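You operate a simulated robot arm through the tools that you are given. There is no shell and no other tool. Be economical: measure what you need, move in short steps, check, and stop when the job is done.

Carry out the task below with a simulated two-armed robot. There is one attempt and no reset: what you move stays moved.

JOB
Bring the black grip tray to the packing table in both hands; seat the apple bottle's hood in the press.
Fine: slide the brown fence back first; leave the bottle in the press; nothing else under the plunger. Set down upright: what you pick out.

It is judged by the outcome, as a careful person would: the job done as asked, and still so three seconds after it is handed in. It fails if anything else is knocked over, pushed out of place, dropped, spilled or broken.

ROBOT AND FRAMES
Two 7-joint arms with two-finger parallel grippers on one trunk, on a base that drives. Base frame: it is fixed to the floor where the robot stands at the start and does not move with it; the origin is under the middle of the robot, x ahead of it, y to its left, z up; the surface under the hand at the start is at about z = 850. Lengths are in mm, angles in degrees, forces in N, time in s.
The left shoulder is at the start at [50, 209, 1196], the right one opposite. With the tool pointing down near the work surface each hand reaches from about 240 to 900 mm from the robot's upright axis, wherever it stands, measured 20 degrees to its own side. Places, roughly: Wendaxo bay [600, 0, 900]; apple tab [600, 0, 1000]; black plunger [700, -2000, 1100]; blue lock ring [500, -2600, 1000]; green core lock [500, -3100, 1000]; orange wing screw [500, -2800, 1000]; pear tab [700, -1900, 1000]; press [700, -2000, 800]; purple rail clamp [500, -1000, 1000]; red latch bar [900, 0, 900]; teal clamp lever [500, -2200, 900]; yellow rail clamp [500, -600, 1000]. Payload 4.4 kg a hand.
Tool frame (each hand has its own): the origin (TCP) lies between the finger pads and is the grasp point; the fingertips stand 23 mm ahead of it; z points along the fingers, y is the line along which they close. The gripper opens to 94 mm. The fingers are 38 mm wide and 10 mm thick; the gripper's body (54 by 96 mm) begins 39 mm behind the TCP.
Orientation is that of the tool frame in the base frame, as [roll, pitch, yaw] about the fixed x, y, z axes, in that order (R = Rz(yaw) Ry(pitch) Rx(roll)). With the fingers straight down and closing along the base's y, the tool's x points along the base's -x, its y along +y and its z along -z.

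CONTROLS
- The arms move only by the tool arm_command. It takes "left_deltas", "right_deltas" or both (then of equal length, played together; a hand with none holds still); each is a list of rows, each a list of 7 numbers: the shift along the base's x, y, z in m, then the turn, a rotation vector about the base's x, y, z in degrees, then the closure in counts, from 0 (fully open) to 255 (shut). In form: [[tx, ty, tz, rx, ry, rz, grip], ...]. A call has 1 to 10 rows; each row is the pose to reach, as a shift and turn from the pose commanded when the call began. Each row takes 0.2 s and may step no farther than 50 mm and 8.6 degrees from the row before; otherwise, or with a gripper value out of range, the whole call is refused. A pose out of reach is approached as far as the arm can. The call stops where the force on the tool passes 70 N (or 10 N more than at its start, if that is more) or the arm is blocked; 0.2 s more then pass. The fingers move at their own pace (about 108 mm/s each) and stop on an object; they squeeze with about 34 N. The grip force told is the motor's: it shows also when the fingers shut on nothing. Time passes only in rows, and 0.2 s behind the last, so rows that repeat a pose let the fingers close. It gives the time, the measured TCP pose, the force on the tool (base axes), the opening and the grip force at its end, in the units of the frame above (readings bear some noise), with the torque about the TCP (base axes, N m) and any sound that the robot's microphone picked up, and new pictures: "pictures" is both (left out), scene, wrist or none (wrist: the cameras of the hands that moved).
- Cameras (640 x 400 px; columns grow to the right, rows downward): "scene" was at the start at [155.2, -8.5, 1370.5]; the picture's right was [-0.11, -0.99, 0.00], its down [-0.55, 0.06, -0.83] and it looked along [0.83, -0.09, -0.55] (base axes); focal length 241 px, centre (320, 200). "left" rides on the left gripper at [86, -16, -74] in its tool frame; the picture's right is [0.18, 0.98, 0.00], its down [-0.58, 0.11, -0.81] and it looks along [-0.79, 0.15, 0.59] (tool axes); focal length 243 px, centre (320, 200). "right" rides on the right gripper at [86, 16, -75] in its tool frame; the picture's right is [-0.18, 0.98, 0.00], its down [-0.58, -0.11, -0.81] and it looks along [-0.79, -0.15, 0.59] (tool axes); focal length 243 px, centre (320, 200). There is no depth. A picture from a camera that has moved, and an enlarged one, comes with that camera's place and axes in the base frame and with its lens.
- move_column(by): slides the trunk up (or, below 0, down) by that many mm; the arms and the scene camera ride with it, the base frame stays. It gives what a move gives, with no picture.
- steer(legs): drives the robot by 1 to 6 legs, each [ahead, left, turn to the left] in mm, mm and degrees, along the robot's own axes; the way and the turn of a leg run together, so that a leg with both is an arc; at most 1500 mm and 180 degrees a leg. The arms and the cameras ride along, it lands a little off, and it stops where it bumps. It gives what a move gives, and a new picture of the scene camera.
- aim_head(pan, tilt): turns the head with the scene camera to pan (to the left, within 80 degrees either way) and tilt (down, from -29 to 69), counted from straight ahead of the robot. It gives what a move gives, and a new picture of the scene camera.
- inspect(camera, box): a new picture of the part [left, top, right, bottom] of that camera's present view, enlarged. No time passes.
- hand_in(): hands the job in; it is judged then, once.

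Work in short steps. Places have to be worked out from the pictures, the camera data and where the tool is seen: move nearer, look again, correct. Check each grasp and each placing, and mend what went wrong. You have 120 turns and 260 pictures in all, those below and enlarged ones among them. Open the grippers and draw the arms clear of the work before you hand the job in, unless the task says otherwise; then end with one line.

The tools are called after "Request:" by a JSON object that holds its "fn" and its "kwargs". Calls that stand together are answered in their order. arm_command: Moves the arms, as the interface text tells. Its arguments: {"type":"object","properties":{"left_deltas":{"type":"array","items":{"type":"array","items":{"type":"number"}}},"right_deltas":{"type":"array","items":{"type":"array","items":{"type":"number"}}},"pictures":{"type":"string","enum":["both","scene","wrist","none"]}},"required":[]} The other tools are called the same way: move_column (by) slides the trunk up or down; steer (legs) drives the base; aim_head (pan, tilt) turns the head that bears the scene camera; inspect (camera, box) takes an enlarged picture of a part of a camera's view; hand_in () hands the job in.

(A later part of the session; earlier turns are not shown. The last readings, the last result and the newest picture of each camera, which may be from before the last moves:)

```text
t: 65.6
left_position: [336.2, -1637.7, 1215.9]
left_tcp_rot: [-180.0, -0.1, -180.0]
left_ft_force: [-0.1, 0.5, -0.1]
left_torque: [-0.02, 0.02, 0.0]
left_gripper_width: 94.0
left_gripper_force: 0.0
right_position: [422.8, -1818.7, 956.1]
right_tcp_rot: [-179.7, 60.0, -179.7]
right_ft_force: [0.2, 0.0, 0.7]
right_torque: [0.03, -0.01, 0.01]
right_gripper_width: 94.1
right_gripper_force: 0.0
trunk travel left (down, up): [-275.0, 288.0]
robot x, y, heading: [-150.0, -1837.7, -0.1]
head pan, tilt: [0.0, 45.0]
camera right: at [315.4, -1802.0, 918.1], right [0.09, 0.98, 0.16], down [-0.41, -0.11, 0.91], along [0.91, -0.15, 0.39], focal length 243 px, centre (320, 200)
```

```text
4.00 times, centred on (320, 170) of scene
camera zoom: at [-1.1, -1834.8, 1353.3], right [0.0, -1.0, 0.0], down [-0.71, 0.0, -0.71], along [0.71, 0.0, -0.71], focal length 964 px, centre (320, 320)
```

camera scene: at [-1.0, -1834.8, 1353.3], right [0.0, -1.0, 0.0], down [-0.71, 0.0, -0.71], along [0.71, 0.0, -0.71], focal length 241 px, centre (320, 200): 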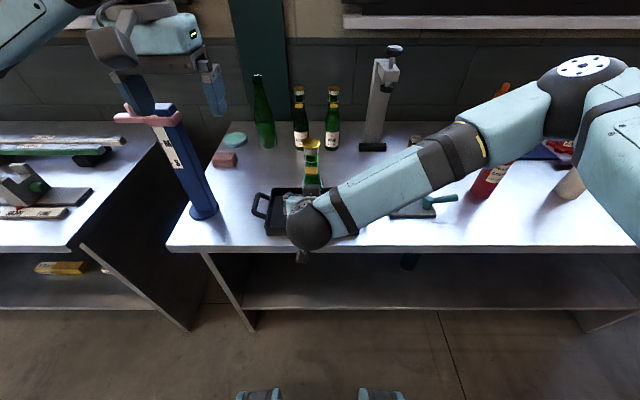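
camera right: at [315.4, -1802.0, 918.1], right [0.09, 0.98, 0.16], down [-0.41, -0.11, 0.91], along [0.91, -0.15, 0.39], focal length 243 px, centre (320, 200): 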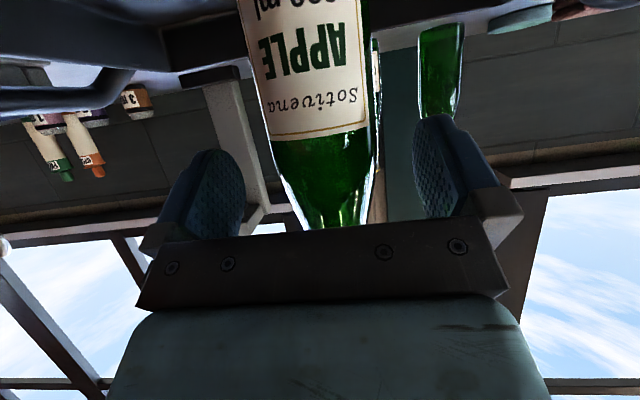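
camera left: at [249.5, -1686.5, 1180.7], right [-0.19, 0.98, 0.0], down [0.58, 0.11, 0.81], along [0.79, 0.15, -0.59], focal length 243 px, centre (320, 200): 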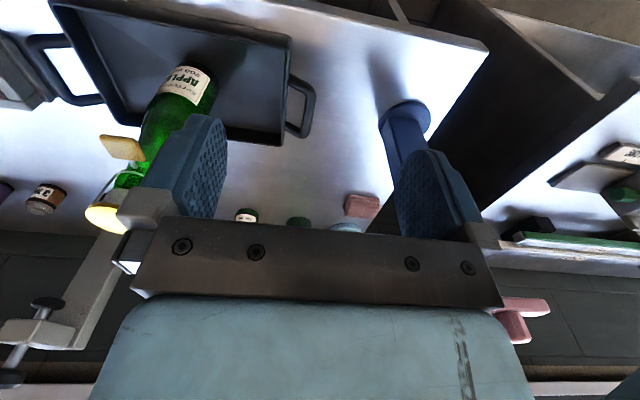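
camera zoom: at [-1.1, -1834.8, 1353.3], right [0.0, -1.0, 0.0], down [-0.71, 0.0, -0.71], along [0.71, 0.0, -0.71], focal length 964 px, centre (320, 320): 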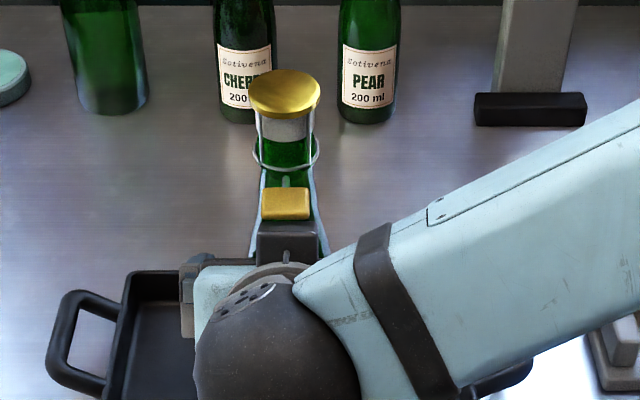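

The axis is ~12 mm ahead of the TCP, within the pads. A part on top of the hand is near the tab, so I advance only 3 mm, drop 4 mm, and close gently.

Request:
{"fn": "arm_command", "kwargs": {"right_deltas": [[0, 0, -0.004, 0, 0, 0, 40], [0.003, 0.0, -0.004, 0, 0, 0, 80], [0.003, 0, -0.004, 0, 0, 0, 110], [0.003, 0, -0.004, 0, 0, 0, 160], [0.003, 0, -0.004, 0, 0, 0, 255], [0.003, 0, -0.004, 0, 0, 0, 255]], "pictures": "wrist"}}

Request:
{"fn": "inspect", "kwargs": {"camera": "scene", "box": [270, 120, 370, 220]}}

```text
t: 67.0
left_position: [335.5, -1638.6, 1215.2]
left_tcp_rot: [179.9, 0.0, -179.9]
left_ft_force: [0.7, 0.9, -0.6]
left_torque: [0.01, -0.01, 0.0]
left_gripper_width: 94.3
left_gripper_force: 0.1
right_position: [427.7, -1817.7, 952.0]
right_tcp_rot: [-179.7, 60.0, -179.7]
right_ft_force: [-1.8, 0.2, 1.3]
right_torque: [0.09, 0.16, 0.02]
right_gripper_width: 55.1
right_gripper_force: 34.1
trunk travel left (down, up): [-275.0, 288.0]
robot x, y, heading: [-147.7, -1836.2, 0.4]
head pan, tilt: [0.0, 45.0]
camera right: at [319.4, -1800.7, 914.1], right [0.09, 0.98, 0.16], down [-0.41, -0.11, 0.91], along [0.91, -0.15, 0.39], focal length 243 px, centre (320, 200)
```

right: 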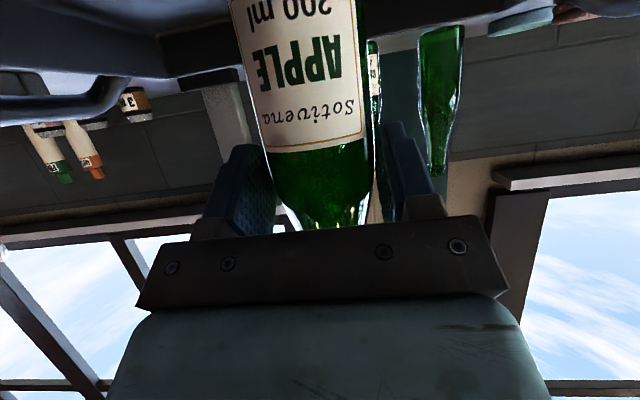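

```text
4.00 times, centred on (320, 170) of scene
camera zoom: at [-1.0, -1834.7, 1353.3], right [0.0, -1.0, 0.0], down [-0.71, 0.0, -0.71], along [0.71, 0.0, -0.71], focal length 964 px, centre (320, 320)
```

zoom: 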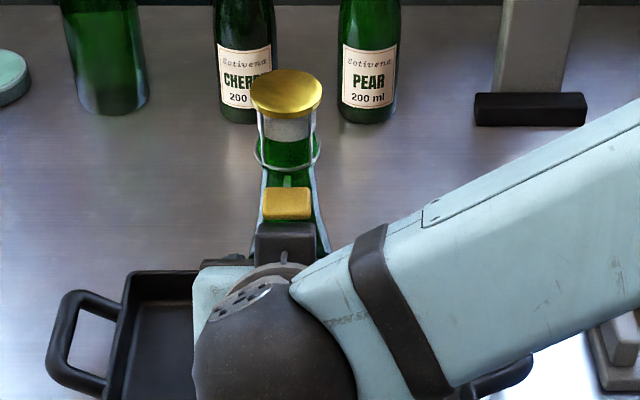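

Gripped at 55.1 mm with no side load. I lift straight up 70 mm slowly (above the tray rim) and check.

Request:
{"fn": "arm_command", "kwargs": {"right_deltas": [[0, 0, 0.004, 0, 0, 0, 255], [0, 0, 0.01, 0, 0, 0, 255], [0, 0, 0.018, 0, 0, 0, 255], [0, 0, 0.027, 0, 0, 0, 255], [0, 0, 0.036, 0, 0, 0, 255], [0, 0, 0.045, 0, 0, 0, 255], [0, 0, 0.054, 0, 0, 0, 255], [0, 0, 0.062, 0, 0, 0, 255], [0, 0, 0.068, 0, 0, 0, 255], [0, 0, 0.07, 0, 0, 0, 255]]}}

```text
t: 69.2
left_position: [337.2, -1638.5, 1215.6]
left_tcp_rot: [-180.0, -0.1, -180.0]
left_ft_force: [-0.1, -0.3, -0.3]
left_torque: [-0.01, 0.0, 0.0]
left_gripper_width: 93.8
left_gripper_force: 0.0
right_position: [429.1, -1818.4, 1020.4]
right_tcp_rot: [-179.6, 59.8, -179.7]
right_ft_force: [-1.3, -0.1, -4.8]
right_torque: [0.0, 0.09, -0.01]
right_gripper_width: 55.1
right_gripper_force: 34.3
trunk travel left (down, up): [-275.0, 288.0]
robot x, y, heading: [-146.9, -1838.5, 0.0]
head pan, tilt: [0.0, 45.0]
camera scene: at [-0.5, -1834.8, 1353.2], right [0.0, -1.0, 0.0], down [-0.71, 0.0, -0.71], along [0.71, 0.0, -0.71], focal length 241 px, centre (320, 200)
camera right: at [320.7, -1801.3, 983.0], right [0.09, 0.98, 0.16], down [-0.41, -0.11, 0.91], along [0.91, -0.15, 0.39], focal length 243 px, centre (320, 200)
```

scene: 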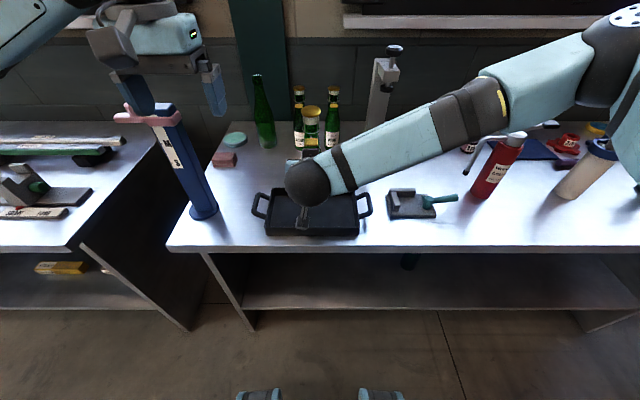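
right: 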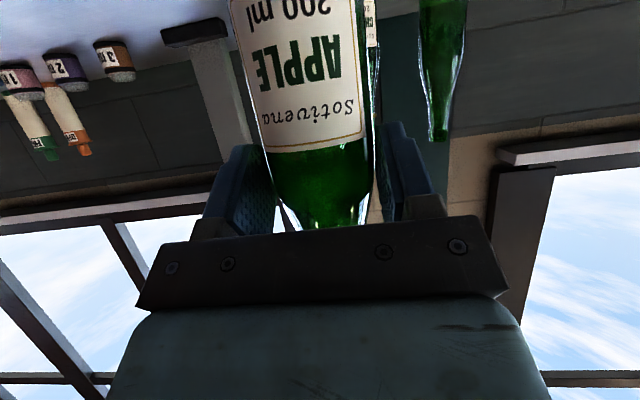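

The bottle is up and steady. I zoom on the press to locate the plunger and base.

Request:
{"fn": "inspect", "kwargs": {"camera": "scene", "box": [345, 35, 425, 160]}}

Request:
{"fn": "inspect", "kwargs": {"camera": "right", "box": [140, 0, 260, 160]}}

Request:
{"fn": "inspect", "kwargs": {"camera": "left", "box": [0, 0, 640, 400]}}

```text
3.20 times, centred on (385, 98) of scene
camera zoom: at [-0.5, -1834.8, 1353.2], right [0.0, -1.0, 0.0], down [-0.71, 0.0, -0.71], along [0.71, 0.0, -0.71], focal length 771 px, centre (112, 528)
```

zoom: 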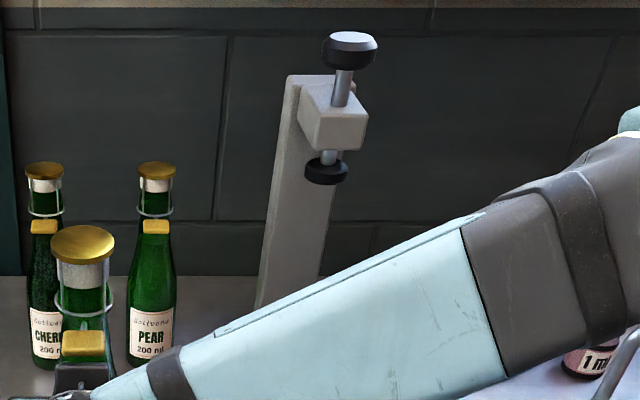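

```text
2.50 times, centred on (200, 80) of right
camera zoom: at [320.7, -1801.3, 983.0], right [0.09, 0.98, 0.16], down [-0.41, -0.11, 0.91], along [0.91, -0.15, 0.39], focal length 606 px, centre (620, 500)
```

zoom: 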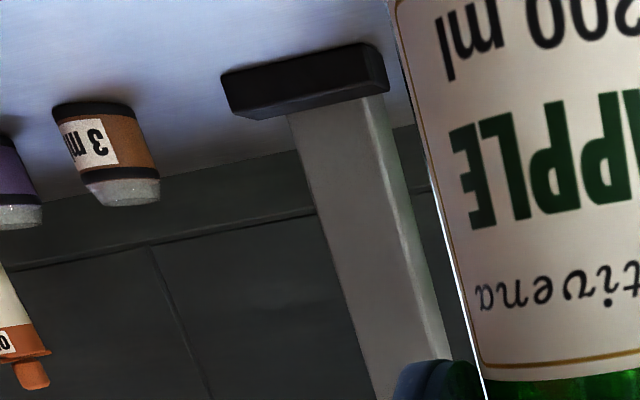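

```text
1.00 times, centred on (320, 200) of left (not enlarged: the box is as wide or as high as the picture)
camera zoom: at [251.4, -1654.9, 1289.4], right [-0.18, 0.98, 0.0], down [0.58, 0.11, 0.81], along [0.79, 0.15, -0.59], focal length 243 px, centre (320, 200)
```

zoom: 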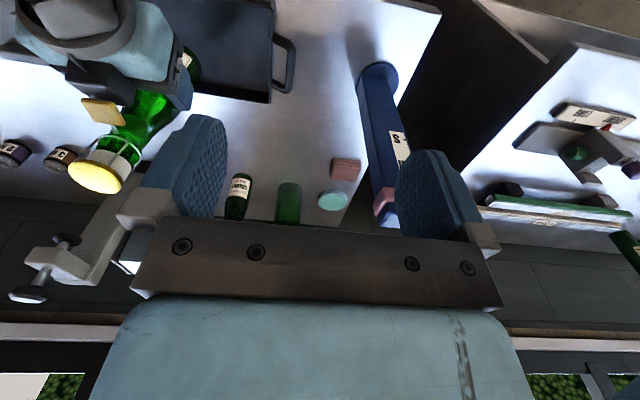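

The left camera also sees the press; I zoom there for triangulation.

Request:
{"fn": "inspect", "kwargs": {"camera": "left", "box": [0, 190, 160, 310]}}

```text
3.33 times, centred on (80, 250) of left
camera zoom: at [251.4, -1654.9, 1289.4], right [-0.18, 0.98, 0.0], down [0.58, 0.11, 0.81], along [0.79, 0.15, -0.59], focal length 809 px, centre (1120, 33)
```

zoom: 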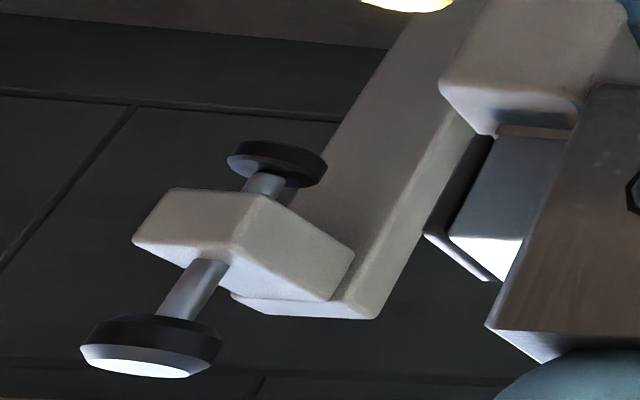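

Plunger pad is at ≈(719, −2028, 1090), knob at z≈1185. I drive right 208 mm with the bottle held over the table, then check.

Request:
{"fn": "steer", "kwargs": {"legs": [[0, -208, 0]]}}

```text
t: 71.7
left_position: [337.3, -1843.5, 1216.6]
left_tcp_rot: [180.0, -0.1, 179.9]
left_ft_force: [-0.3, -0.8, 0.4]
left_torque: [0.02, -0.01, 0.0]
left_gripper_width: 94.0
left_gripper_force: 0.0
right_position: [428.1, -2022.9, 1020.9]
right_tcp_rot: [-179.8, 60.0, -179.8]
right_ft_force: [-0.9, 0.9, -4.4]
right_torque: [0.02, 0.07, 0.02]
right_gripper_width: 55.5
right_gripper_force: 33.5
trunk travel left (down, up): [-275.0, 288.0]
robot x, y, heading: [-151.5, -2042.0, 0.0]
head pan, tilt: [0.0, 45.0]
camera scene: at [-0.5, -2038.9, 1353.2], right [0.0, -1.0, 0.0], down [-0.71, 0.0, -0.71], along [0.71, 0.0, -0.71], focal length 241 px, centre (320, 200)
```

scene: 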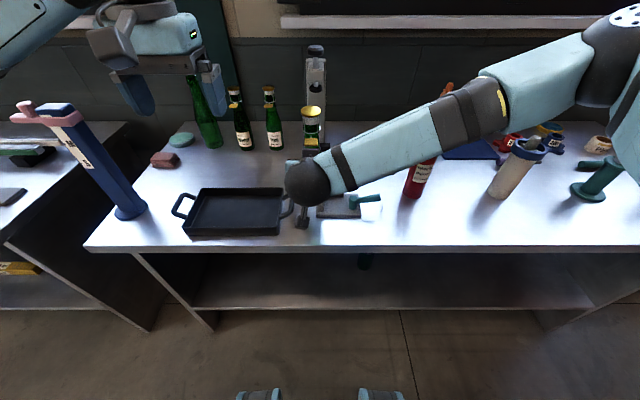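

All clear. I drive 130 mm forward.

Request:
{"fn": "steer", "kwargs": {"legs": [[130, -4, 0]]}}

Request:
{"fn": "aim_head", "kwargs": {"pan": 0, "tilt": 30}}

```text
t: 73.0
left_position: [469.9, -1849.2, 1214.1]
left_tcp_rot: [-180.0, -0.1, 179.7]
left_ft_force: [0.2, -1.2, -0.6]
left_torque: [0.04, 0.02, -0.02]
left_gripper_width: 93.9
left_gripper_force: 0.1
right_position: [561.4, -2029.7, 1020.0]
right_tcp_rot: [-179.7, 59.9, -180.0]
right_ft_force: [0.1, 0.4, -4.6]
right_torque: [0.02, 0.05, 0.01]
right_gripper_width: 55.1
right_gripper_force: 33.8
trunk travel left (down, up): [-275.0, 288.0]
robot x, y, heading: [-14.6, -2043.7, -0.3]
head pan, tilt: [0.0, 45.0]
camera scene: at [131.8, -2043.7, 1353.2], right [0.0, -1.0, 0.0], down [-0.71, 0.0, -0.71], along [0.71, 0.0, -0.71], focal length 241 px, centre (320, 200)
```

scene: 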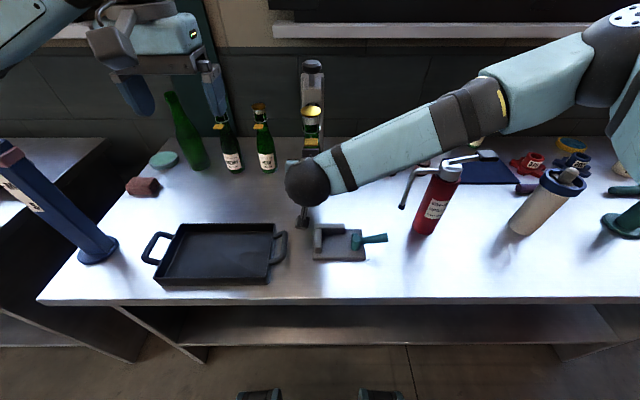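

```text
t: 73.7
left_position: [470.2, -1848.4, 1215.5]
left_tcp_rot: [-180.0, 0.1, 179.7]
left_ft_force: [-0.4, -1.0, -0.2]
left_torque: [0.05, 0.01, -0.01]
left_gripper_width: 94.0
left_gripper_force: 0.1
right_position: [561.0, -2029.0, 1021.0]
right_tcp_rot: [-179.6, 60.1, -180.0]
right_ft_force: [0.1, -0.8, -4.2]
right_torque: [0.01, 0.09, -0.01]
right_gripper_width: 54.9
right_gripper_force: 34.0
trunk travel left (down, up): [-275.0, 288.0]
robot x, y, heading: [-17.1, -2047.0, -0.2]
head pan, tilt: [0.0, 30.0]
camera scene: at [140.3, -2043.7, 1375.8], right [0.0, -1.0, 0.0], down [-0.5, 0.0, -0.87], along [0.87, 0.0, -0.5], focal length 241 px, centre (320, 200)
```

scene: 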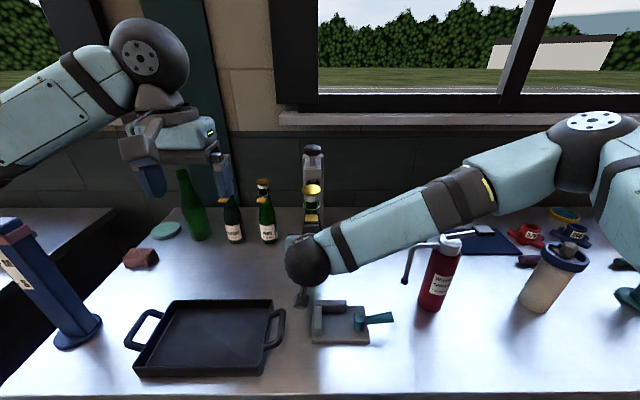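

I use the left wrist camera as a side observer: lower the left hand a bit and yaw it toward the press.

Request:
{"fn": "arm_command", "kwargs": {"left_deltas": [[0, 0, -0.03, 0, 0, -8, 0], [0, 0, -0.06, 0, 0, -16, 0], [0, 0, -0.09, 0, 0, -24, 0], [0, 0, -0.12, 0, 0, -32, 0], [0, 0, -0.12, 0, 0, -32, 0]], "pictures": "wrist"}}

```text
t: 74.9
left_position: [468.7, -1849.8, 1094.6]
left_tcp_rot: [-180.0, 0.0, 147.6]
left_ft_force: [0.1, -0.1, 0.7]
left_torque: [0.03, -0.02, 0.01]
left_gripper_width: 93.6
left_gripper_force: 0.1
right_position: [561.2, -2030.3, 1022.6]
right_tcp_rot: [-179.8, 60.1, 179.9]
right_ft_force: [-0.5, 0.2, -3.8]
right_torque: [-0.02, 0.08, -0.01]
right_gripper_width: 55.0
right_gripper_force: 33.9
trunk travel left (down, up): [-275.0, 288.0]
robot x, y, heading: [-20.3, -2045.3, -0.1]
head pan, tilt: [0.0, 30.0]
camera left: at [387.7, -1816.8, 1169.4], right [0.37, 0.93, 0.0], down [0.55, -0.22, 0.81], along [0.75, -0.3, -0.59], focal length 243 px, centre (320, 200)
```

left: 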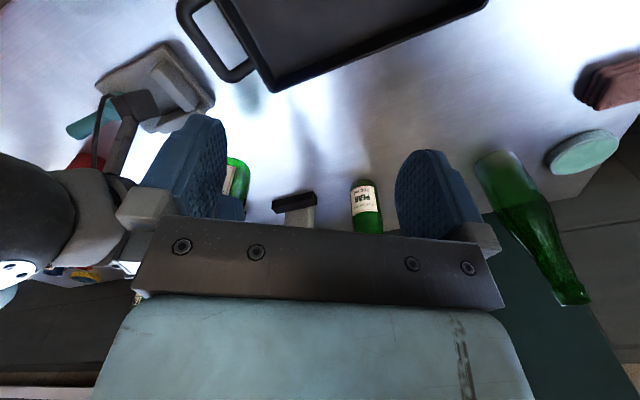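

I tilt the left hand so its camera looks horizontally at the plunger height; also zoom on the black stop bar first.

Request:
{"fn": "inspect", "kwargs": {"camera": "left", "box": [215, 145, 395, 245]}}

Request:
{"fn": "arm_command", "kwargs": {"left_deltas": [[0, 0, 0, -4.2, -6.8, 0, 0], [0, 0, 0, -8.5, -13.5, 0, 0], [0, 0, 0, -12.7, -20.3, 0, 0], [0, 0, 0, -17, -27, 0, 0], [0, 0, 0, -17, -27, 0, 0]], "pictures": "wrist"}}

```text
3.56 times, centred on (305, 195) of left
camera zoom: at [387.7, -1816.8, 1169.4], right [0.37, 0.93, 0.0], down [0.55, -0.22, 0.81], along [0.75, -0.3, -0.59], focal length 863 px, centre (373, 218)
```

zoom: 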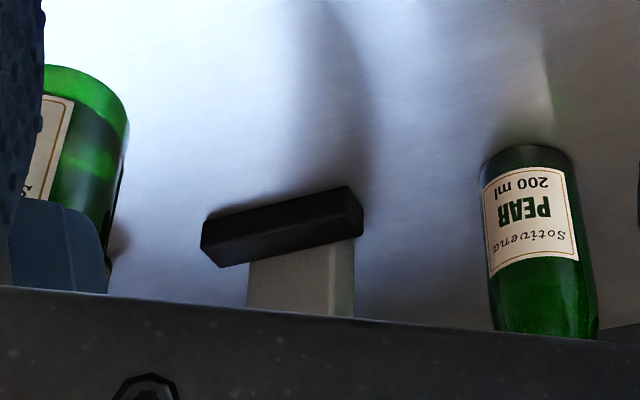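

```text
t: 76.1
left_position: [469.6, -1849.9, 1095.0]
left_tcp_rot: [179.8, 32.0, 147.6]
left_ft_force: [0.6, 0.3, -0.1]
left_torque: [0.0, 0.0, 0.01]
left_gripper_width: 93.9
left_gripper_force: 0.0
right_position: [560.7, -2029.5, 1020.3]
right_tcp_rot: [-179.8, 59.8, 179.9]
right_ft_force: [0.3, 0.1, -4.7]
right_torque: [0.03, 0.05, 0.0]
right_gripper_width: 55.0
right_gripper_force: 34.1
trunk travel left (down, up): [-275.0, 288.0]
robot x, y, heading: [-17.0, -2043.8, -0.3]
head pan, tilt: [0.0, 30.0]
camera left: at [367.0, -1803.6, 1112.4], right [0.39, 0.91, -0.1], down [0.11, 0.06, 0.99], along [0.91, -0.4, -0.08], focal length 243 px, centre (320, 200)
```

left: 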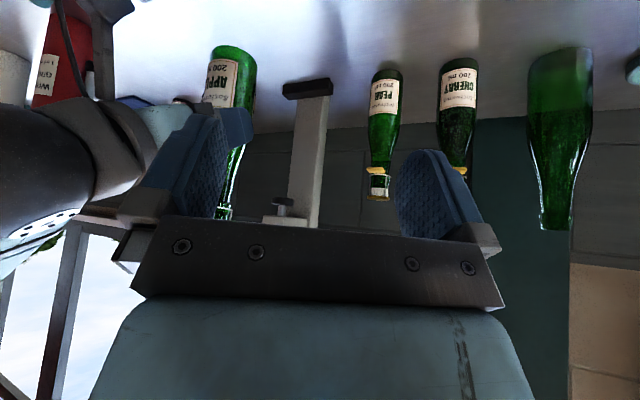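

The stop bar front is at x≈735–745, so the bottle centres under the plunger when near it. I advance to TCP x≈645 at height, then will lower there (clear of clamp and plunger).

Request:
{"fn": "arm_command", "kwargs": {"right_deltas": [[0.012, 0, 0, 0, 0, 0, 255], [0.03, 0.001, 0, 0, 0, 0, 255], [0.05, 0.002, 0, 0, 0, 0, 255], [0.068, 0.002, 0, 0, 0, 0, 255], [0.08, 0.002, 0, 0, 0, 0, 255], [0.084, 0.002, 0, 0, 0, 0, 255], [0.084, 0.002, -0.008, 0, 0, 0, 255], [0.084, 0.002, -0.02, 0, 0, 0, 255], [0.084, 0.002, -0.034, 0, 0, 0, 255], [0.084, 0.002, -0.044, 0, 0, 0, 255]]}}

Request:
{"fn": "inspect", "kwargs": {"camera": "left", "box": [0, 0, 640, 400]}}

```text
t: 78.3
left_position: [469.3, -1849.7, 1096.1]
left_tcp_rot: [179.9, 31.8, 147.7]
left_ft_force: [-0.4, 0.0, -0.1]
left_torque: [0.0, 0.0, 0.01]
left_gripper_width: 93.9
left_gripper_force: 0.0
right_position: [644.0, -2027.8, 974.4]
right_tcp_rot: [-179.8, 60.0, -180.0]
right_ft_force: [-0.2, 0.2, -4.2]
right_torque: [0.02, 0.09, 0.03]
right_gripper_width: 55.1
right_gripper_force: 34.4
trunk travel left (down, up): [-275.0, 288.0]
robot x, y, heading: [-19.8, -2046.1, -0.3]
head pan, tilt: [0.0, 30.0]
camera scene: at [140.8, -2043.8, 1375.8], right [0.0, -1.0, 0.0], down [-0.5, 0.0, -0.87], along [0.87, 0.0, -0.5], focal length 241 px, centre (320, 200)
camera right: at [537.3, -2010.3, 936.5], right [0.1, 0.98, 0.16], down [-0.41, -0.1, 0.91], along [0.91, -0.15, 0.39], focal length 243 px, centre (320, 200)
```

scene: 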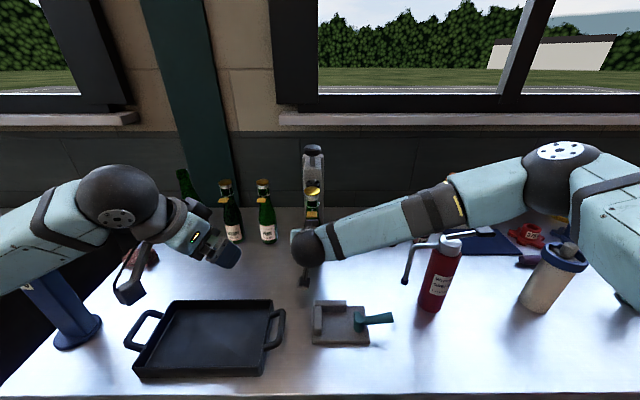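
right: 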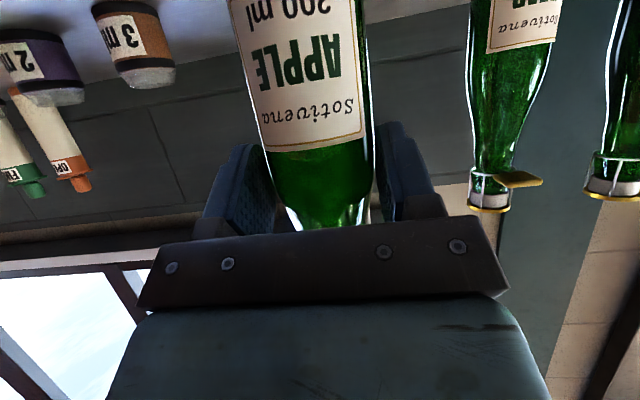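

```text
1.00 times, centred on (320, 200) of left (not enlarged: the box is as wide or as high as the picture)
camera zoom: at [367.0, -1803.3, 1112.5], right [0.39, 0.91, -0.1], down [0.12, 0.05, 0.99], along [0.91, -0.4, -0.08], focal length 243 px, centre (320, 200)
```

zoom: 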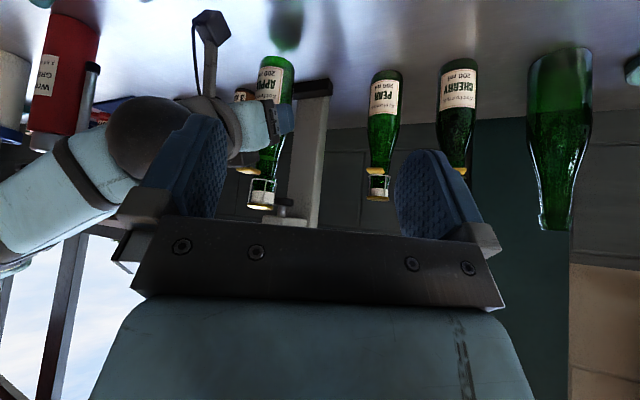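

Bottle is before the press, clear. I lower it in small steps until it touches the table.

Request:
{"fn": "arm_command", "kwargs": {"right_deltas": [[0, 0, -0.006, 0, 0, 0, 255], [0, 0, -0.012, 0, 0, 0, 255], [0, 0, -0.017, 0, 0, 0, 255], [0, 0, -0.021, 0, 0, 0, 255], [0, 0, -0.021, 0, 0, 0, 255]], "pictures": "none"}}

Request:
{"fn": "inspect", "kwargs": {"camera": "left", "box": [230, 40, 350, 240]}}

```text
t: 79.5
left_position: [470.4, -1849.6, 1095.3]
left_tcp_rot: [179.9, 31.9, 147.7]
left_ft_force: [-0.2, -0.5, -0.3]
left_torque: [0.01, -0.02, 0.01]
left_gripper_width: 93.8
left_gripper_force: 0.1
right_position: [644.0, -2026.2, 955.6]
right_tcp_rot: [-179.7, 59.9, 180.0]
right_ft_force: [-0.1, -0.4, -3.4]
right_torque: [0.0, 0.03, 0.01]
right_gripper_width: 55.4
right_gripper_force: 34.4
trunk travel left (down, up): [-275.0, 288.0]
robot x, y, heading: [-19.3, -2048.8, -0.2]
head pan, tilt: [0.0, 30.0]
```

```text
2.00 times, centred on (290, 140) of left
camera zoom: at [366.9, -1803.2, 1112.5], right [0.39, 0.91, -0.1], down [0.12, 0.05, 0.99], along [0.91, -0.4, -0.08], focal length 485 px, centre (380, 320)
```

zoom: 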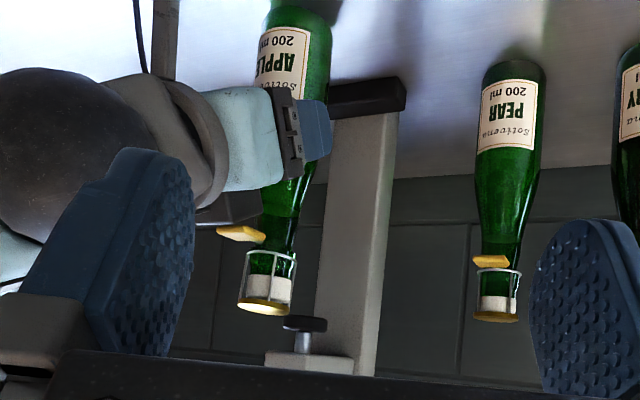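

The hood top is at ≈1083, pad underside ≈1084; the bottle still hangs a few mm. I continue down to touch.

Request:
{"fn": "arm_command", "kwargs": {"right_deltas": [[0, 0, -0.002, 0, 0, 0, 255], [0, 0, -0.004, 0, 0, 0, 255], [0, 0, -0.006, 0, 0, 0, 255], [0, 0, -0.006, 0, 0, 0, 255]], "pictures": "none"}}

```text
t: 80.5
left_position: [468.8, -1850.7, 1093.8]
left_tcp_rot: [179.9, 31.8, 147.7]
left_ft_force: [-0.9, -0.3, 0.4]
left_torque: [-0.03, -0.01, 0.02]
left_gripper_width: 93.9
left_gripper_force: 0.0
right_position: [645.2, -2027.1, 949.8]
right_tcp_rot: [-179.7, 60.0, -179.9]
right_ft_force: [-0.2, 0.1, -4.3]
right_torque: [-0.05, 0.1, -0.01]
right_gripper_width: 55.6
right_gripper_force: 34.1
trunk travel left (down, up): [-275.0, 288.0]
robot x, y, heading: [-16.3, -2047.9, -0.2]
head pan, tilt: [0.0, 30.0]
```

Request:
{"fn": "arm_command", "kwargs": {"right_deltas": [[0, 0, -0.002, 0, 0, 0, 255], [0, 0, -0.004, 0, 0, 0, 255], [0, 0, -0.004, 0, 0, 0, 255]], "pictures": "none"}}

Request:
{"fn": "inspect", "kwargs": {"camera": "left", "box": [230, 0, 350, 200]}}

```text
t: 81.3
left_position: [469.6, -1850.2, 1095.1]
left_tcp_rot: [180.0, 31.9, 147.7]
left_ft_force: [-0.4, 0.0, 0.5]
left_torque: [0.02, 0.01, 0.03]
left_gripper_width: 94.1
left_gripper_force: 0.1
right_position: [645.2, -2026.4, 945.1]
right_tcp_rot: [-179.8, 60.0, 180.0]
right_ft_force: [1.7, 1.0, 2.6]
right_torque: [0.19, -0.14, -0.04]
right_gripper_width: 55.4
right_gripper_force: 33.9
trunk travel left (down, up): [-275.0, 288.0]
robot x, y, heading: [-16.5, -2045.8, -0.3]
head pan, tilt: [0.0, 30.0]
```

```text
2.00 times, centred on (290, 100) of left
camera zoom: at [366.3, -1803.3, 1112.9], right [0.39, 0.91, -0.1], down [0.11, 0.05, 0.99], along [0.91, -0.4, -0.08], focal length 485 px, centre (380, 400)
```

zoom: 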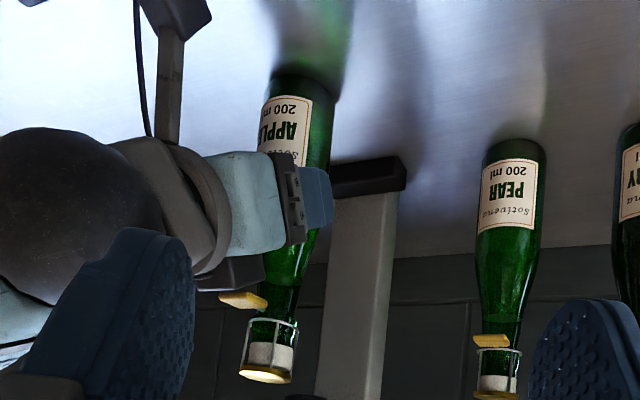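

Contact at TCP z≈946. I rise 1.5 mm and slide forward 48 mm under the plunger, then look.

Request:
{"fn": "arm_command", "kwargs": {"right_deltas": [[0, 0, 0.002, 0, 0, 0, 255], [0.01, 0, 0.002, 0, 0, 0, 255], [0.02, 0, 0.002, 0, 0, 0, 255], [0.03, 0, 0.002, 0, 0, 0, 255], [0.04, 0, 0.002, 0, 0, 0, 255], [0.048, 0, 0.002, 0, 0, 0, 255], [0.048, 0, 0.002, 0, 0, 0, 255]], "pictures": "scene"}}

Request:
{"fn": "inspect", "kwargs": {"camera": "left", "box": [230, 40, 350, 240]}}

```text
t: 82.9
left_position: [470.1, -1850.1, 1094.8]
left_tcp_rot: [179.9, 32.0, 147.7]
left_ft_force: [0.4, 0.1, -0.1]
left_torque: [0.0, -0.04, 0.03]
left_gripper_width: 94.3
left_gripper_force: 0.1
right_position: [691.0, -2026.6, 948.2]
right_tcp_rot: [-179.6, 59.9, -180.0]
right_ft_force: [-0.5, -0.1, -4.3]
right_torque: [-0.02, 0.09, -0.02]
right_gripper_width: 55.3
right_gripper_force: 34.0
trunk travel left (down, up): [-275.0, 288.0]
robot x, y, heading: [-18.0, -2043.2, 0.2]
head pan, tilt: [0.0, 30.0]
camera scene: at [140.6, -2043.7, 1375.9], right [0.0, -1.0, 0.0], down [-0.5, 0.0, -0.87], along [0.87, 0.0, -0.5], focal length 241 px, centre (320, 200)
```

scene: 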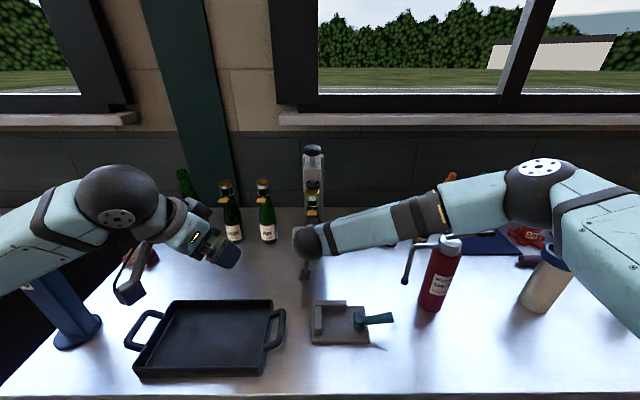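

```text
2.00 times, centred on (290, 140) of left
camera zoom: at [366.8, -1803.3, 1112.6], right [0.39, 0.91, -0.1], down [0.12, 0.05, 0.99], along [0.91, -0.4, -0.08], focal length 485 px, centre (380, 320)
```

zoom: 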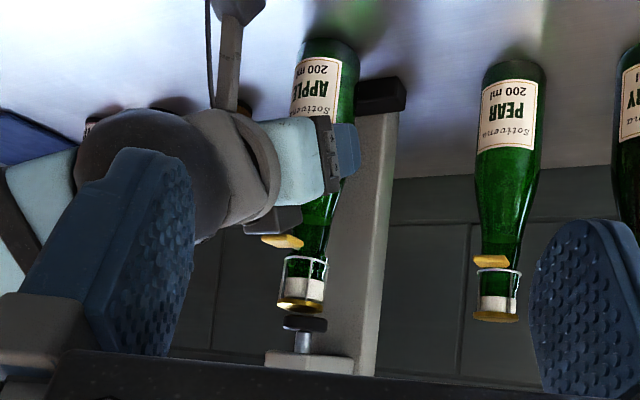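

The hood is at x≈709; the pad at 718. I check lateral alignment from the scene camera.

Request:
{"fn": "inspect", "kwargs": {"camera": "scene", "box": [285, 130, 345, 260]}}

```text
3.08 times, centred on (315, 195) of scene
camera zoom: at [140.6, -2043.7, 1375.9], right [0.0, -1.0, 0.0], down [-0.5, 0.0, -0.87], along [0.87, 0.0, -0.5], focal length 741 px, centre (335, 215)
```

zoom: 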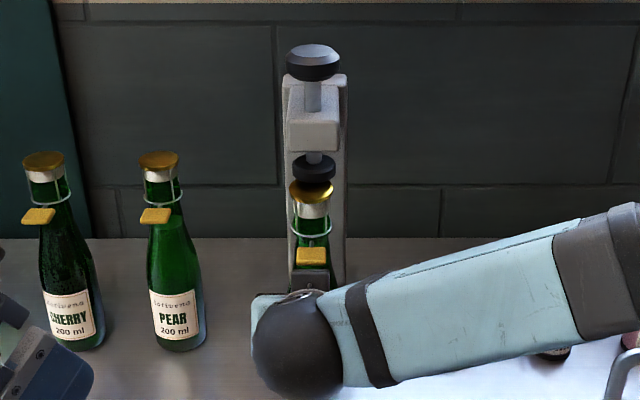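

Lateral alignment is within ~2 mm. I move forward 9 mm gently, watching for contact with the stop.

Request:
{"fn": "arm_command", "kwargs": {"right_deltas": [[0.003, -0.001, 0, 0, 0, 0, 255], [0.006, -0.001, 0, 0, 0, 0, 255], [0.009, -0.001, 0, 0, 0, 0, 255], [0.009, -0.001, 0, 0, 0, 0, 255]], "pictures": "none"}}

Request:
{"fn": "inspect", "kwargs": {"camera": "left", "box": [230, 40, 350, 240]}}

```text
t: 83.9
left_position: [469.2, -1850.0, 1095.0]
left_tcp_rot: [179.9, 31.9, 147.6]
left_ft_force: [-0.3, -0.2, 0.2]
left_torque: [0.02, -0.02, -0.02]
left_gripper_width: 94.0
left_gripper_force: 0.1
right_position: [701.6, -2027.4, 948.7]
right_tcp_rot: [-179.7, 59.9, -179.9]
right_ft_force: [0.3, 0.6, -4.1]
right_torque: [0.02, 0.07, 0.04]
right_gripper_width: 55.3
right_gripper_force: 33.9
trunk travel left (down, up): [-275.0, 288.0]
robot x, y, heading: [-15.1, -2044.2, -0.3]
head pan, tilt: [0.0, 30.0]
```

```text
2.00 times, centred on (290, 140) of left
camera zoom: at [366.9, -1803.3, 1112.5], right [0.39, 0.91, -0.1], down [0.12, 0.05, 0.99], along [0.91, -0.4, -0.08], focal length 485 px, centre (380, 320)
```

zoom: 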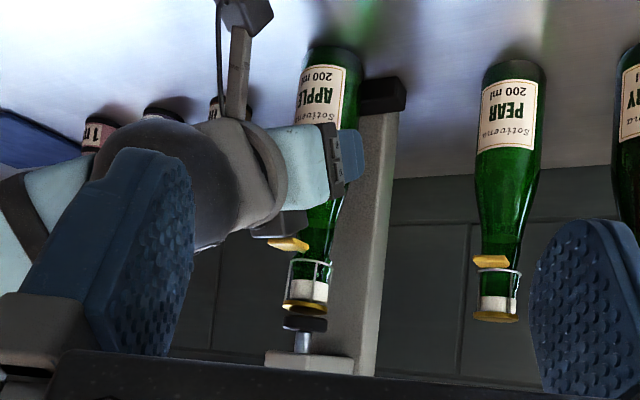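

Hood is aligned under the pad. I set the bottle down (3 mm) and open the fingers gradually.

Request:
{"fn": "arm_command", "kwargs": {"right_deltas": [[0, 0, -0.0015, 0, 0, 0, 255], [0, 0, -0.003, 0, 0, 0, 255], [0, 0, -0.003, 0, 0, 0, 255]], "pictures": "none"}}

```text
t: 84.7
left_position: [468.6, -1850.2, 1095.3]
left_tcp_rot: [179.8, 32.0, 147.8]
left_ft_force: [0.6, 0.8, -0.6]
left_torque: [-0.01, 0.0, 0.02]
left_gripper_width: 94.1
left_gripper_force: 0.0
right_position: [702.1, -2027.6, 946.0]
right_tcp_rot: [-179.8, 60.1, -180.0]
right_ft_force: [2.3, -1.3, 4.6]
right_torque: [-0.07, -0.19, -0.04]
right_gripper_width: 54.9
right_gripper_force: 33.6
trunk travel left (down, up): [-275.0, 288.0]
robot x, y, heading: [-19.3, -2042.9, -0.0]
head pan, tilt: [0.0, 30.0]
```

The bottle bears on the table (≈9 N). I open slowly, then check it stands.

Request:
{"fn": "arm_command", "kwargs": {"right_deltas": [[0, 0, 0, 0, 0, 0, 100], [0, 0, 0, 0, 0, 0, 80], [0, 0, 0, 0, 0, 0, 40], [0, 0, 0, 0, 0, 0, 0], [0, 0, 0, 0, 0, 0, 0]], "pictures": "wrist"}}

Request:
{"fn": "inspect", "kwargs": {"camera": "left", "box": [230, 40, 350, 240]}}

```text
t: 85.9
left_position: [469.8, -1849.0, 1094.4]
left_tcp_rot: [179.9, 31.9, 147.7]
left_ft_force: [-0.4, 0.4, 0.5]
left_torque: [0.02, -0.03, 0.0]
left_gripper_width: 94.0
left_gripper_force: 0.0
right_position: [701.9, -2027.4, 945.0]
right_tcp_rot: [-179.8, 60.0, -180.0]
right_ft_force: [0.3, -1.2, 0.6]
right_torque: [0.04, -0.01, -0.01]
right_gripper_width: 94.2
right_gripper_force: 0.1
trunk travel left (down, up): [-275.0, 288.0]
robot x, y, heading: [-15.1, -2045.7, -0.1]
head pan, tilt: [0.0, 30.0]
camera right: at [593.3, -2010.1, 907.4], right [0.1, 0.98, 0.16], down [-0.41, -0.1, 0.91], along [0.91, -0.15, 0.39], focal length 243 px, centre (320, 200)
```

right: 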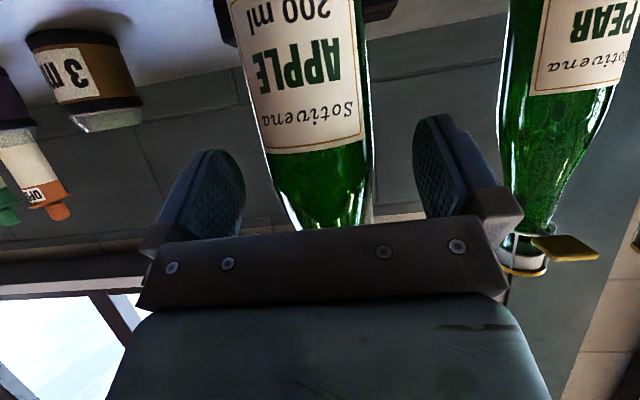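

```text
2.00 times, centred on (290, 140) of left
camera zoom: at [366.5, -1803.3, 1112.7], right [0.39, 0.91, -0.1], down [0.11, 0.05, 0.99], along [0.91, -0.4, -0.08], focal length 485 px, centre (380, 320)
```

zoom: 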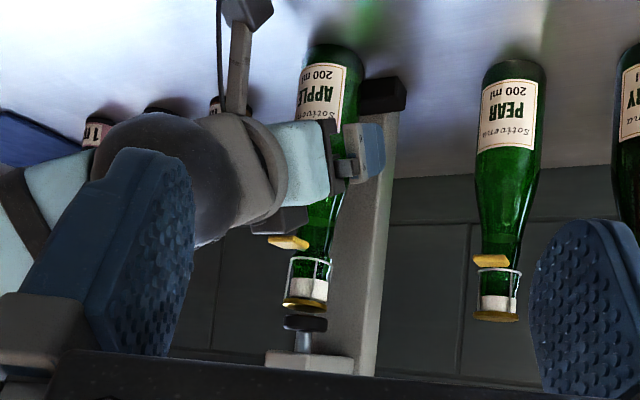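

The bottle stands upright under the pad, released. I withdraw the right hand straight back, then raise it.

Request:
{"fn": "arm_command", "kwargs": {"right_deltas": [[-0.01, 0, 0, 0, 0, 0, 0], [-0.03, 0, 0, 0, 0, 0, 0], [-0.055, 0, 0, 0, 0, 0, 0], [-0.08, 0, 0.005, 0, 0, 0, 0], [-0.1, 0, 0.03, 0, 0, 0, 0], [-0.12, 0, 0.07, 0, 0, 0, 0], [-0.13, 0, 0.115, 0, 0, 0, 0], [-0.13, 0, 0.16, 0, 0, 0, 0], [-0.13, 0, 0.205, 0, 0, 0, 0], [-0.13, 0, 0.25, 0, 0, 0, 0]]}}

Request:
{"fn": "inspect", "kwargs": {"camera": "left", "box": [230, 40, 350, 240]}}

```text
t: 88.1
left_position: [469.0, -1850.6, 1095.4]
left_tcp_rot: [179.8, 31.9, 147.7]
left_ft_force: [-0.4, 0.9, -0.2]
left_torque: [0.03, -0.02, 0.01]
left_gripper_width: 94.3
left_gripper_force: 0.0
right_position: [568.4, -2029.8, 1194.9]
right_tcp_rot: [-179.6, 60.0, -179.9]
right_ft_force: [0.4, -0.1, 0.7]
right_torque: [0.0, -0.03, 0.02]
right_gripper_width: 94.2
right_gripper_force: 0.1
trunk travel left (down, up): [-275.0, 288.0]
robot x, y, heading: [-14.7, -2043.7, -0.2]
head pan, tilt: [0.0, 30.0]
camera scene: at [139.3, -2043.6, 1376.0], right [0.0, -1.0, 0.0], down [-0.5, 0.0, -0.87], along [0.87, 0.0, -0.5], focal length 241 px, centre (320, 200)
camera right: at [460.6, -2012.5, 1156.8], right [0.1, 0.98, 0.16], down [-0.41, -0.1, 0.91], along [0.91, -0.15, 0.39], focal length 243 px, centre (320, 200)
```

scene: 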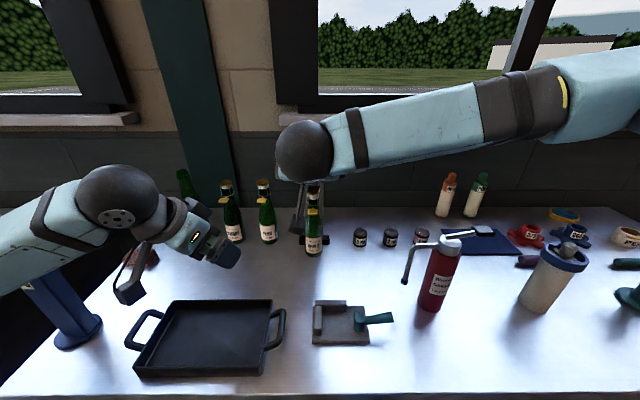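
right: 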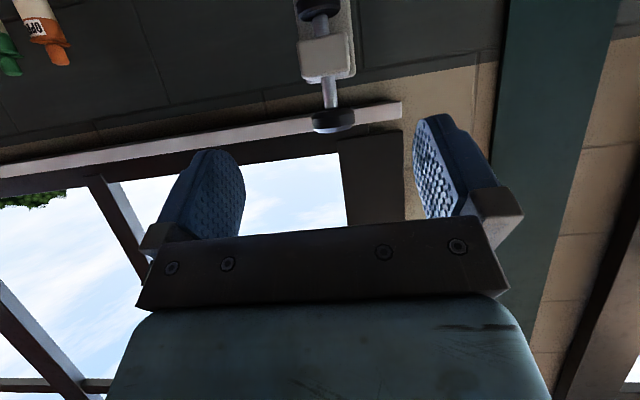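

```text
2.00 times, centred on (290, 140) of left
camera zoom: at [365.8, -1803.2, 1112.9], right [0.39, 0.91, -0.1], down [0.11, 0.05, 0.99], along [0.91, -0.4, -0.08], focal length 485 px, centre (380, 320)
```

zoom: 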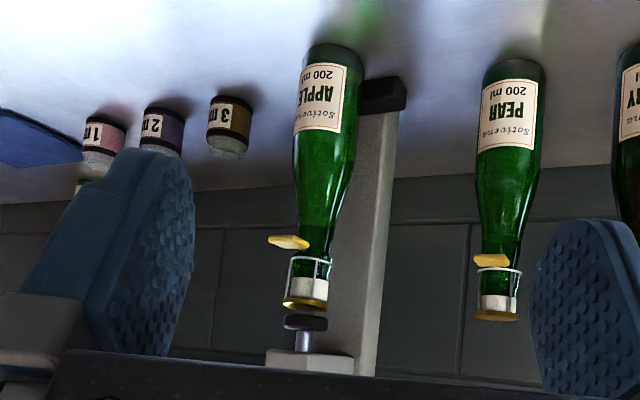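

The bottle stands well centred. I turn the right hand to point down, close the fingers and raise above knob height.

Request:
{"fn": "arm_command", "kwargs": {"right_deltas": [[0, 0, 0.02, 0, 8, 0, 100], [0, 0, 0.04, 0, 16, 0, 200], [0, 0, 0.06, 0, 24, 0, 255], [0, 0, 0.075, 0, 32, 0, 255], [0, 0, 0.075, 0, 40, 0, 255], [0, 0, 0.075, 0, 48, 0, 255], [0, 0, 0.075, 0, 56, 0, 255], [0, 0, 0.075, 0, 60, 0, 255], [0, 0, 0.075, 0, 60, 0, 255]]}}

```text
t: 90.1
left_position: [469.1, -1849.5, 1094.7]
left_tcp_rot: [179.9, 31.9, 147.7]
left_ft_force: [0.0, -0.5, -0.2]
left_torque: [0.0, 0.0, 0.02]
left_gripper_width: 94.1
left_gripper_force: 0.1
right_position: [571.5, -2028.4, 1268.2]
right_tcp_rot: [-179.7, -0.1, -180.0]
right_ft_force: [-0.3, 0.9, 0.1]
right_torque: [0.01, -0.02, 0.0]
right_gripper_width: 0.0
right_gripper_force: 34.3
trunk travel left (down, up): [-275.0, 288.0]
robot x, y, heading: [-17.2, -2044.5, 0.0]
head pan, tilt: [0.0, 30.0]
camera scene: at [140.0, -2043.8, 1376.0], right [0.0, -1.0, 0.0], down [-0.5, 0.0, -0.87], along [0.87, 0.0, -0.5], focal length 241 px, centre (320, 200)
camera right: at [484.8, -2011.1, 1343.7], right [0.18, 0.98, -0.01], down [0.58, -0.1, 0.81], along [0.79, -0.15, -0.59], focal length 243 px, centre (320, 200)
```

scene: 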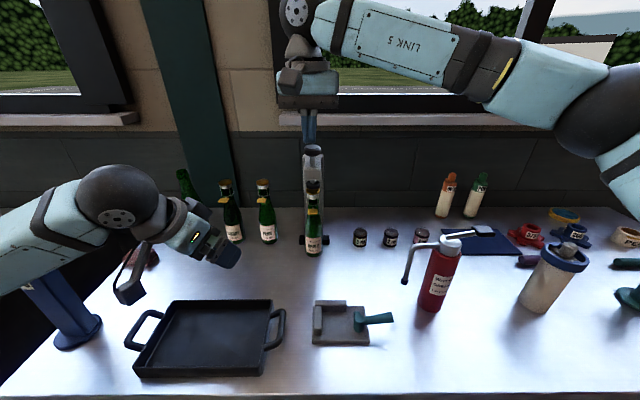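
right: 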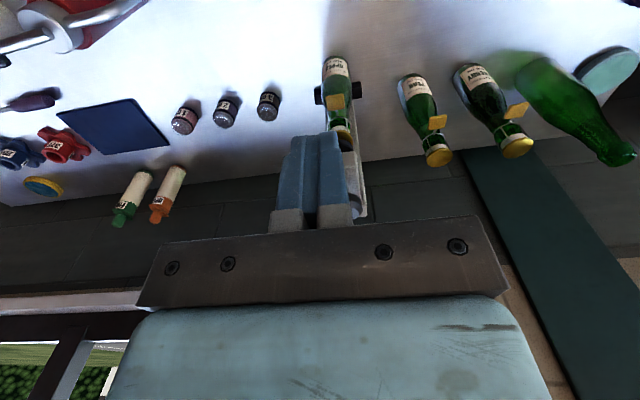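

I move forward over the knob at (718, −2027).

Request:
{"fn": "arm_command", "kwargs": {"right_deltas": [[0.03, 0, 0, 0, 0, 0, 255], [0.06, 0, 0, 0, 0, 0, 255], [0.09, 0, 0, 0, 0, 0, 255], [0.12, 0.001, 0, 0, 0, 0, 255], [0.146, 0.001, 0, 0, 0, 0, 255], [0.146, 0.001, 0, 0, 0, 0, 255]]}}

Request:
{"fn": "inspect", "kwargs": {"camera": "scene", "box": [275, 90, 355, 270]}}

Request:
{"fn": "inspect", "kwargs": {"camera": "left", "box": [180, 100, 360, 260]}}

```text
t: 91.5
left_position: [469.5, -1850.4, 1095.4]
left_tcp_rot: [179.9, 32.0, 147.8]
left_ft_force: [0.6, -0.1, 0.1]
left_torque: [0.02, 0.01, 0.02]
left_gripper_width: 94.2
left_gripper_force: 0.1
right_position: [719.2, -2027.9, 1269.6]
right_tcp_rot: [-179.7, -0.1, -180.0]
right_ft_force: [0.0, -0.2, -0.5]
right_torque: [-0.02, 0.0, -0.03]
right_gripper_width: 0.0
right_gripper_force: 34.2
trunk travel left (down, up): [-275.0, 288.0]
robot x, y, heading: [-18.5, -2044.7, -0.3]
head pan, tilt: [0.0, 30.0]
camera scene: at [139.9, -2044.3, 1376.0], right [0.0, -1.0, 0.0], down [-0.5, 0.0, -0.87], along [0.87, 0.0, -0.5], focal length 241 px, centre (320, 200)
camera right: at [632.0, -2011.1, 1344.4], right [0.18, 0.98, 0.0], down [0.58, -0.11, 0.81], along [0.79, -0.15, -0.59], focal length 243 px, centre (320, 200)
```

scene: 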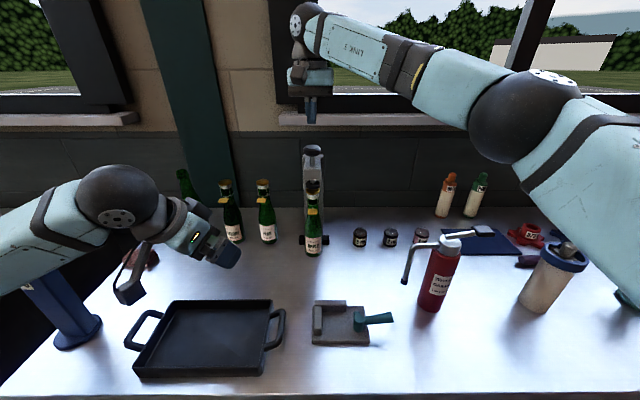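
right: 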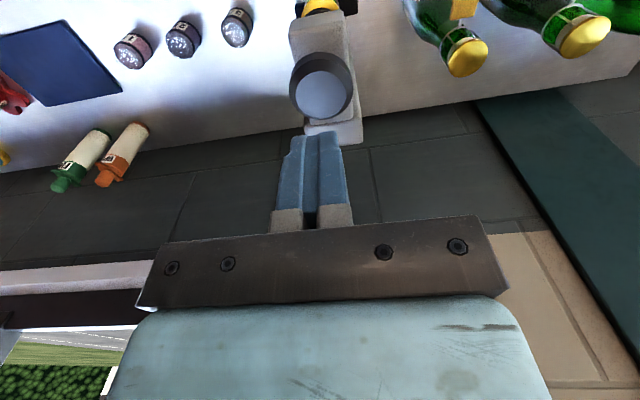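

```text
2.22 times, centred on (315, 180) of scene
camera zoom: at [139.9, -2044.3, 1376.0], right [0.0, -1.0, 0.0], down [-0.5, 0.0, -0.87], along [0.87, 0.0, -0.5], focal length 535 px, centre (331, 244)
```

zoom: 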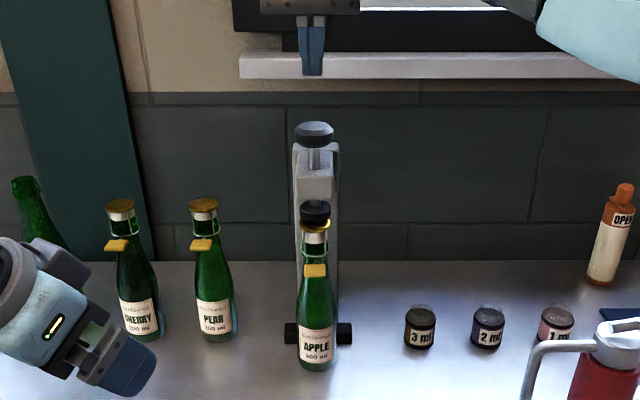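

```text
2.50 times, centred on (270, 180) of left
camera zoom: at [366.4, -1803.7, 1112.9], right [0.39, 0.91, -0.1], down [0.11, 0.05, 0.99], along [0.91, -0.4, -0.08], focal length 606 px, centre (445, 250)
```

zoom: 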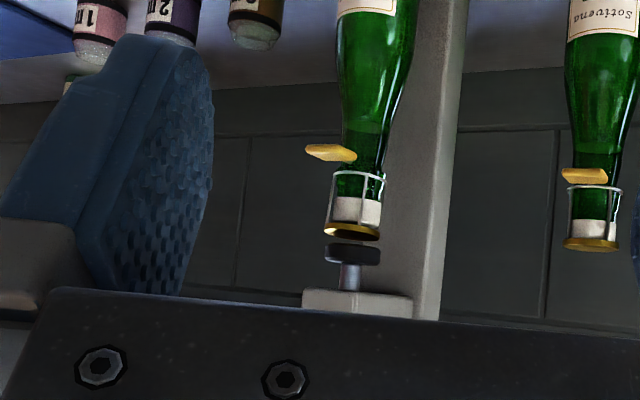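

Aligned over the knob (715, −2026). I descend to near contact, then press.

Request:
{"fn": "arm_command", "kwargs": {"right_deltas": [[-0.002, 0.002, -0.015, 0, 0, 0, 255], [-0.002, 0.002, -0.03, 0, 0, 0, 255], [-0.002, 0.002, -0.04, 0, 0, 0, 255], [-0.002, 0.002, -0.046, 0, 0, 0, 255], [-0.002, 0.002, -0.05, 0, 0, 0, 255], [-0.002, 0.002, -0.054, 0, 0, 0, 255]], "pictures": "none"}}

Request:
{"fn": "inspect", "kwargs": {"camera": "scene", "box": [275, 90, 355, 270]}}

```text
t: 92.9
left_position: [470.4, -1851.4, 1095.3]
left_tcp_rot: [179.9, 31.9, 147.7]
left_ft_force: [0.0, 0.0, 0.5]
left_torque: [-0.01, 0.02, -0.04]
left_gripper_width: 94.1
left_gripper_force: 0.1
right_position: [716.3, -2025.0, 1216.2]
right_tcp_rot: [-179.7, 0.0, -179.9]
right_ft_force: [0.2, 0.5, 0.3]
right_torque: [0.0, 0.02, 0.0]
right_gripper_width: 0.0
right_gripper_force: 34.3
trunk travel left (down, up): [-275.0, 288.0]
robot x, y, heading: [-18.5, -2047.6, 0.1]
head pan, tilt: [0.0, 30.0]
```

```text
2.22 times, centred on (315, 180) of scene
camera zoom: at [140.2, -2043.8, 1375.9], right [0.0, -1.0, 0.0], down [-0.5, 0.0, -0.87], along [0.87, 0.0, -0.5], focal length 535 px, centre (331, 244)
```

zoom: 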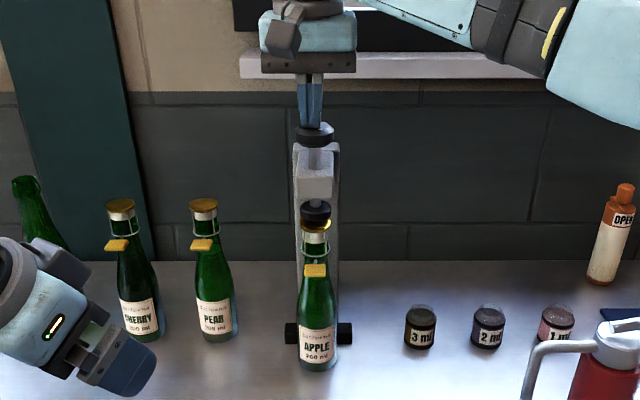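

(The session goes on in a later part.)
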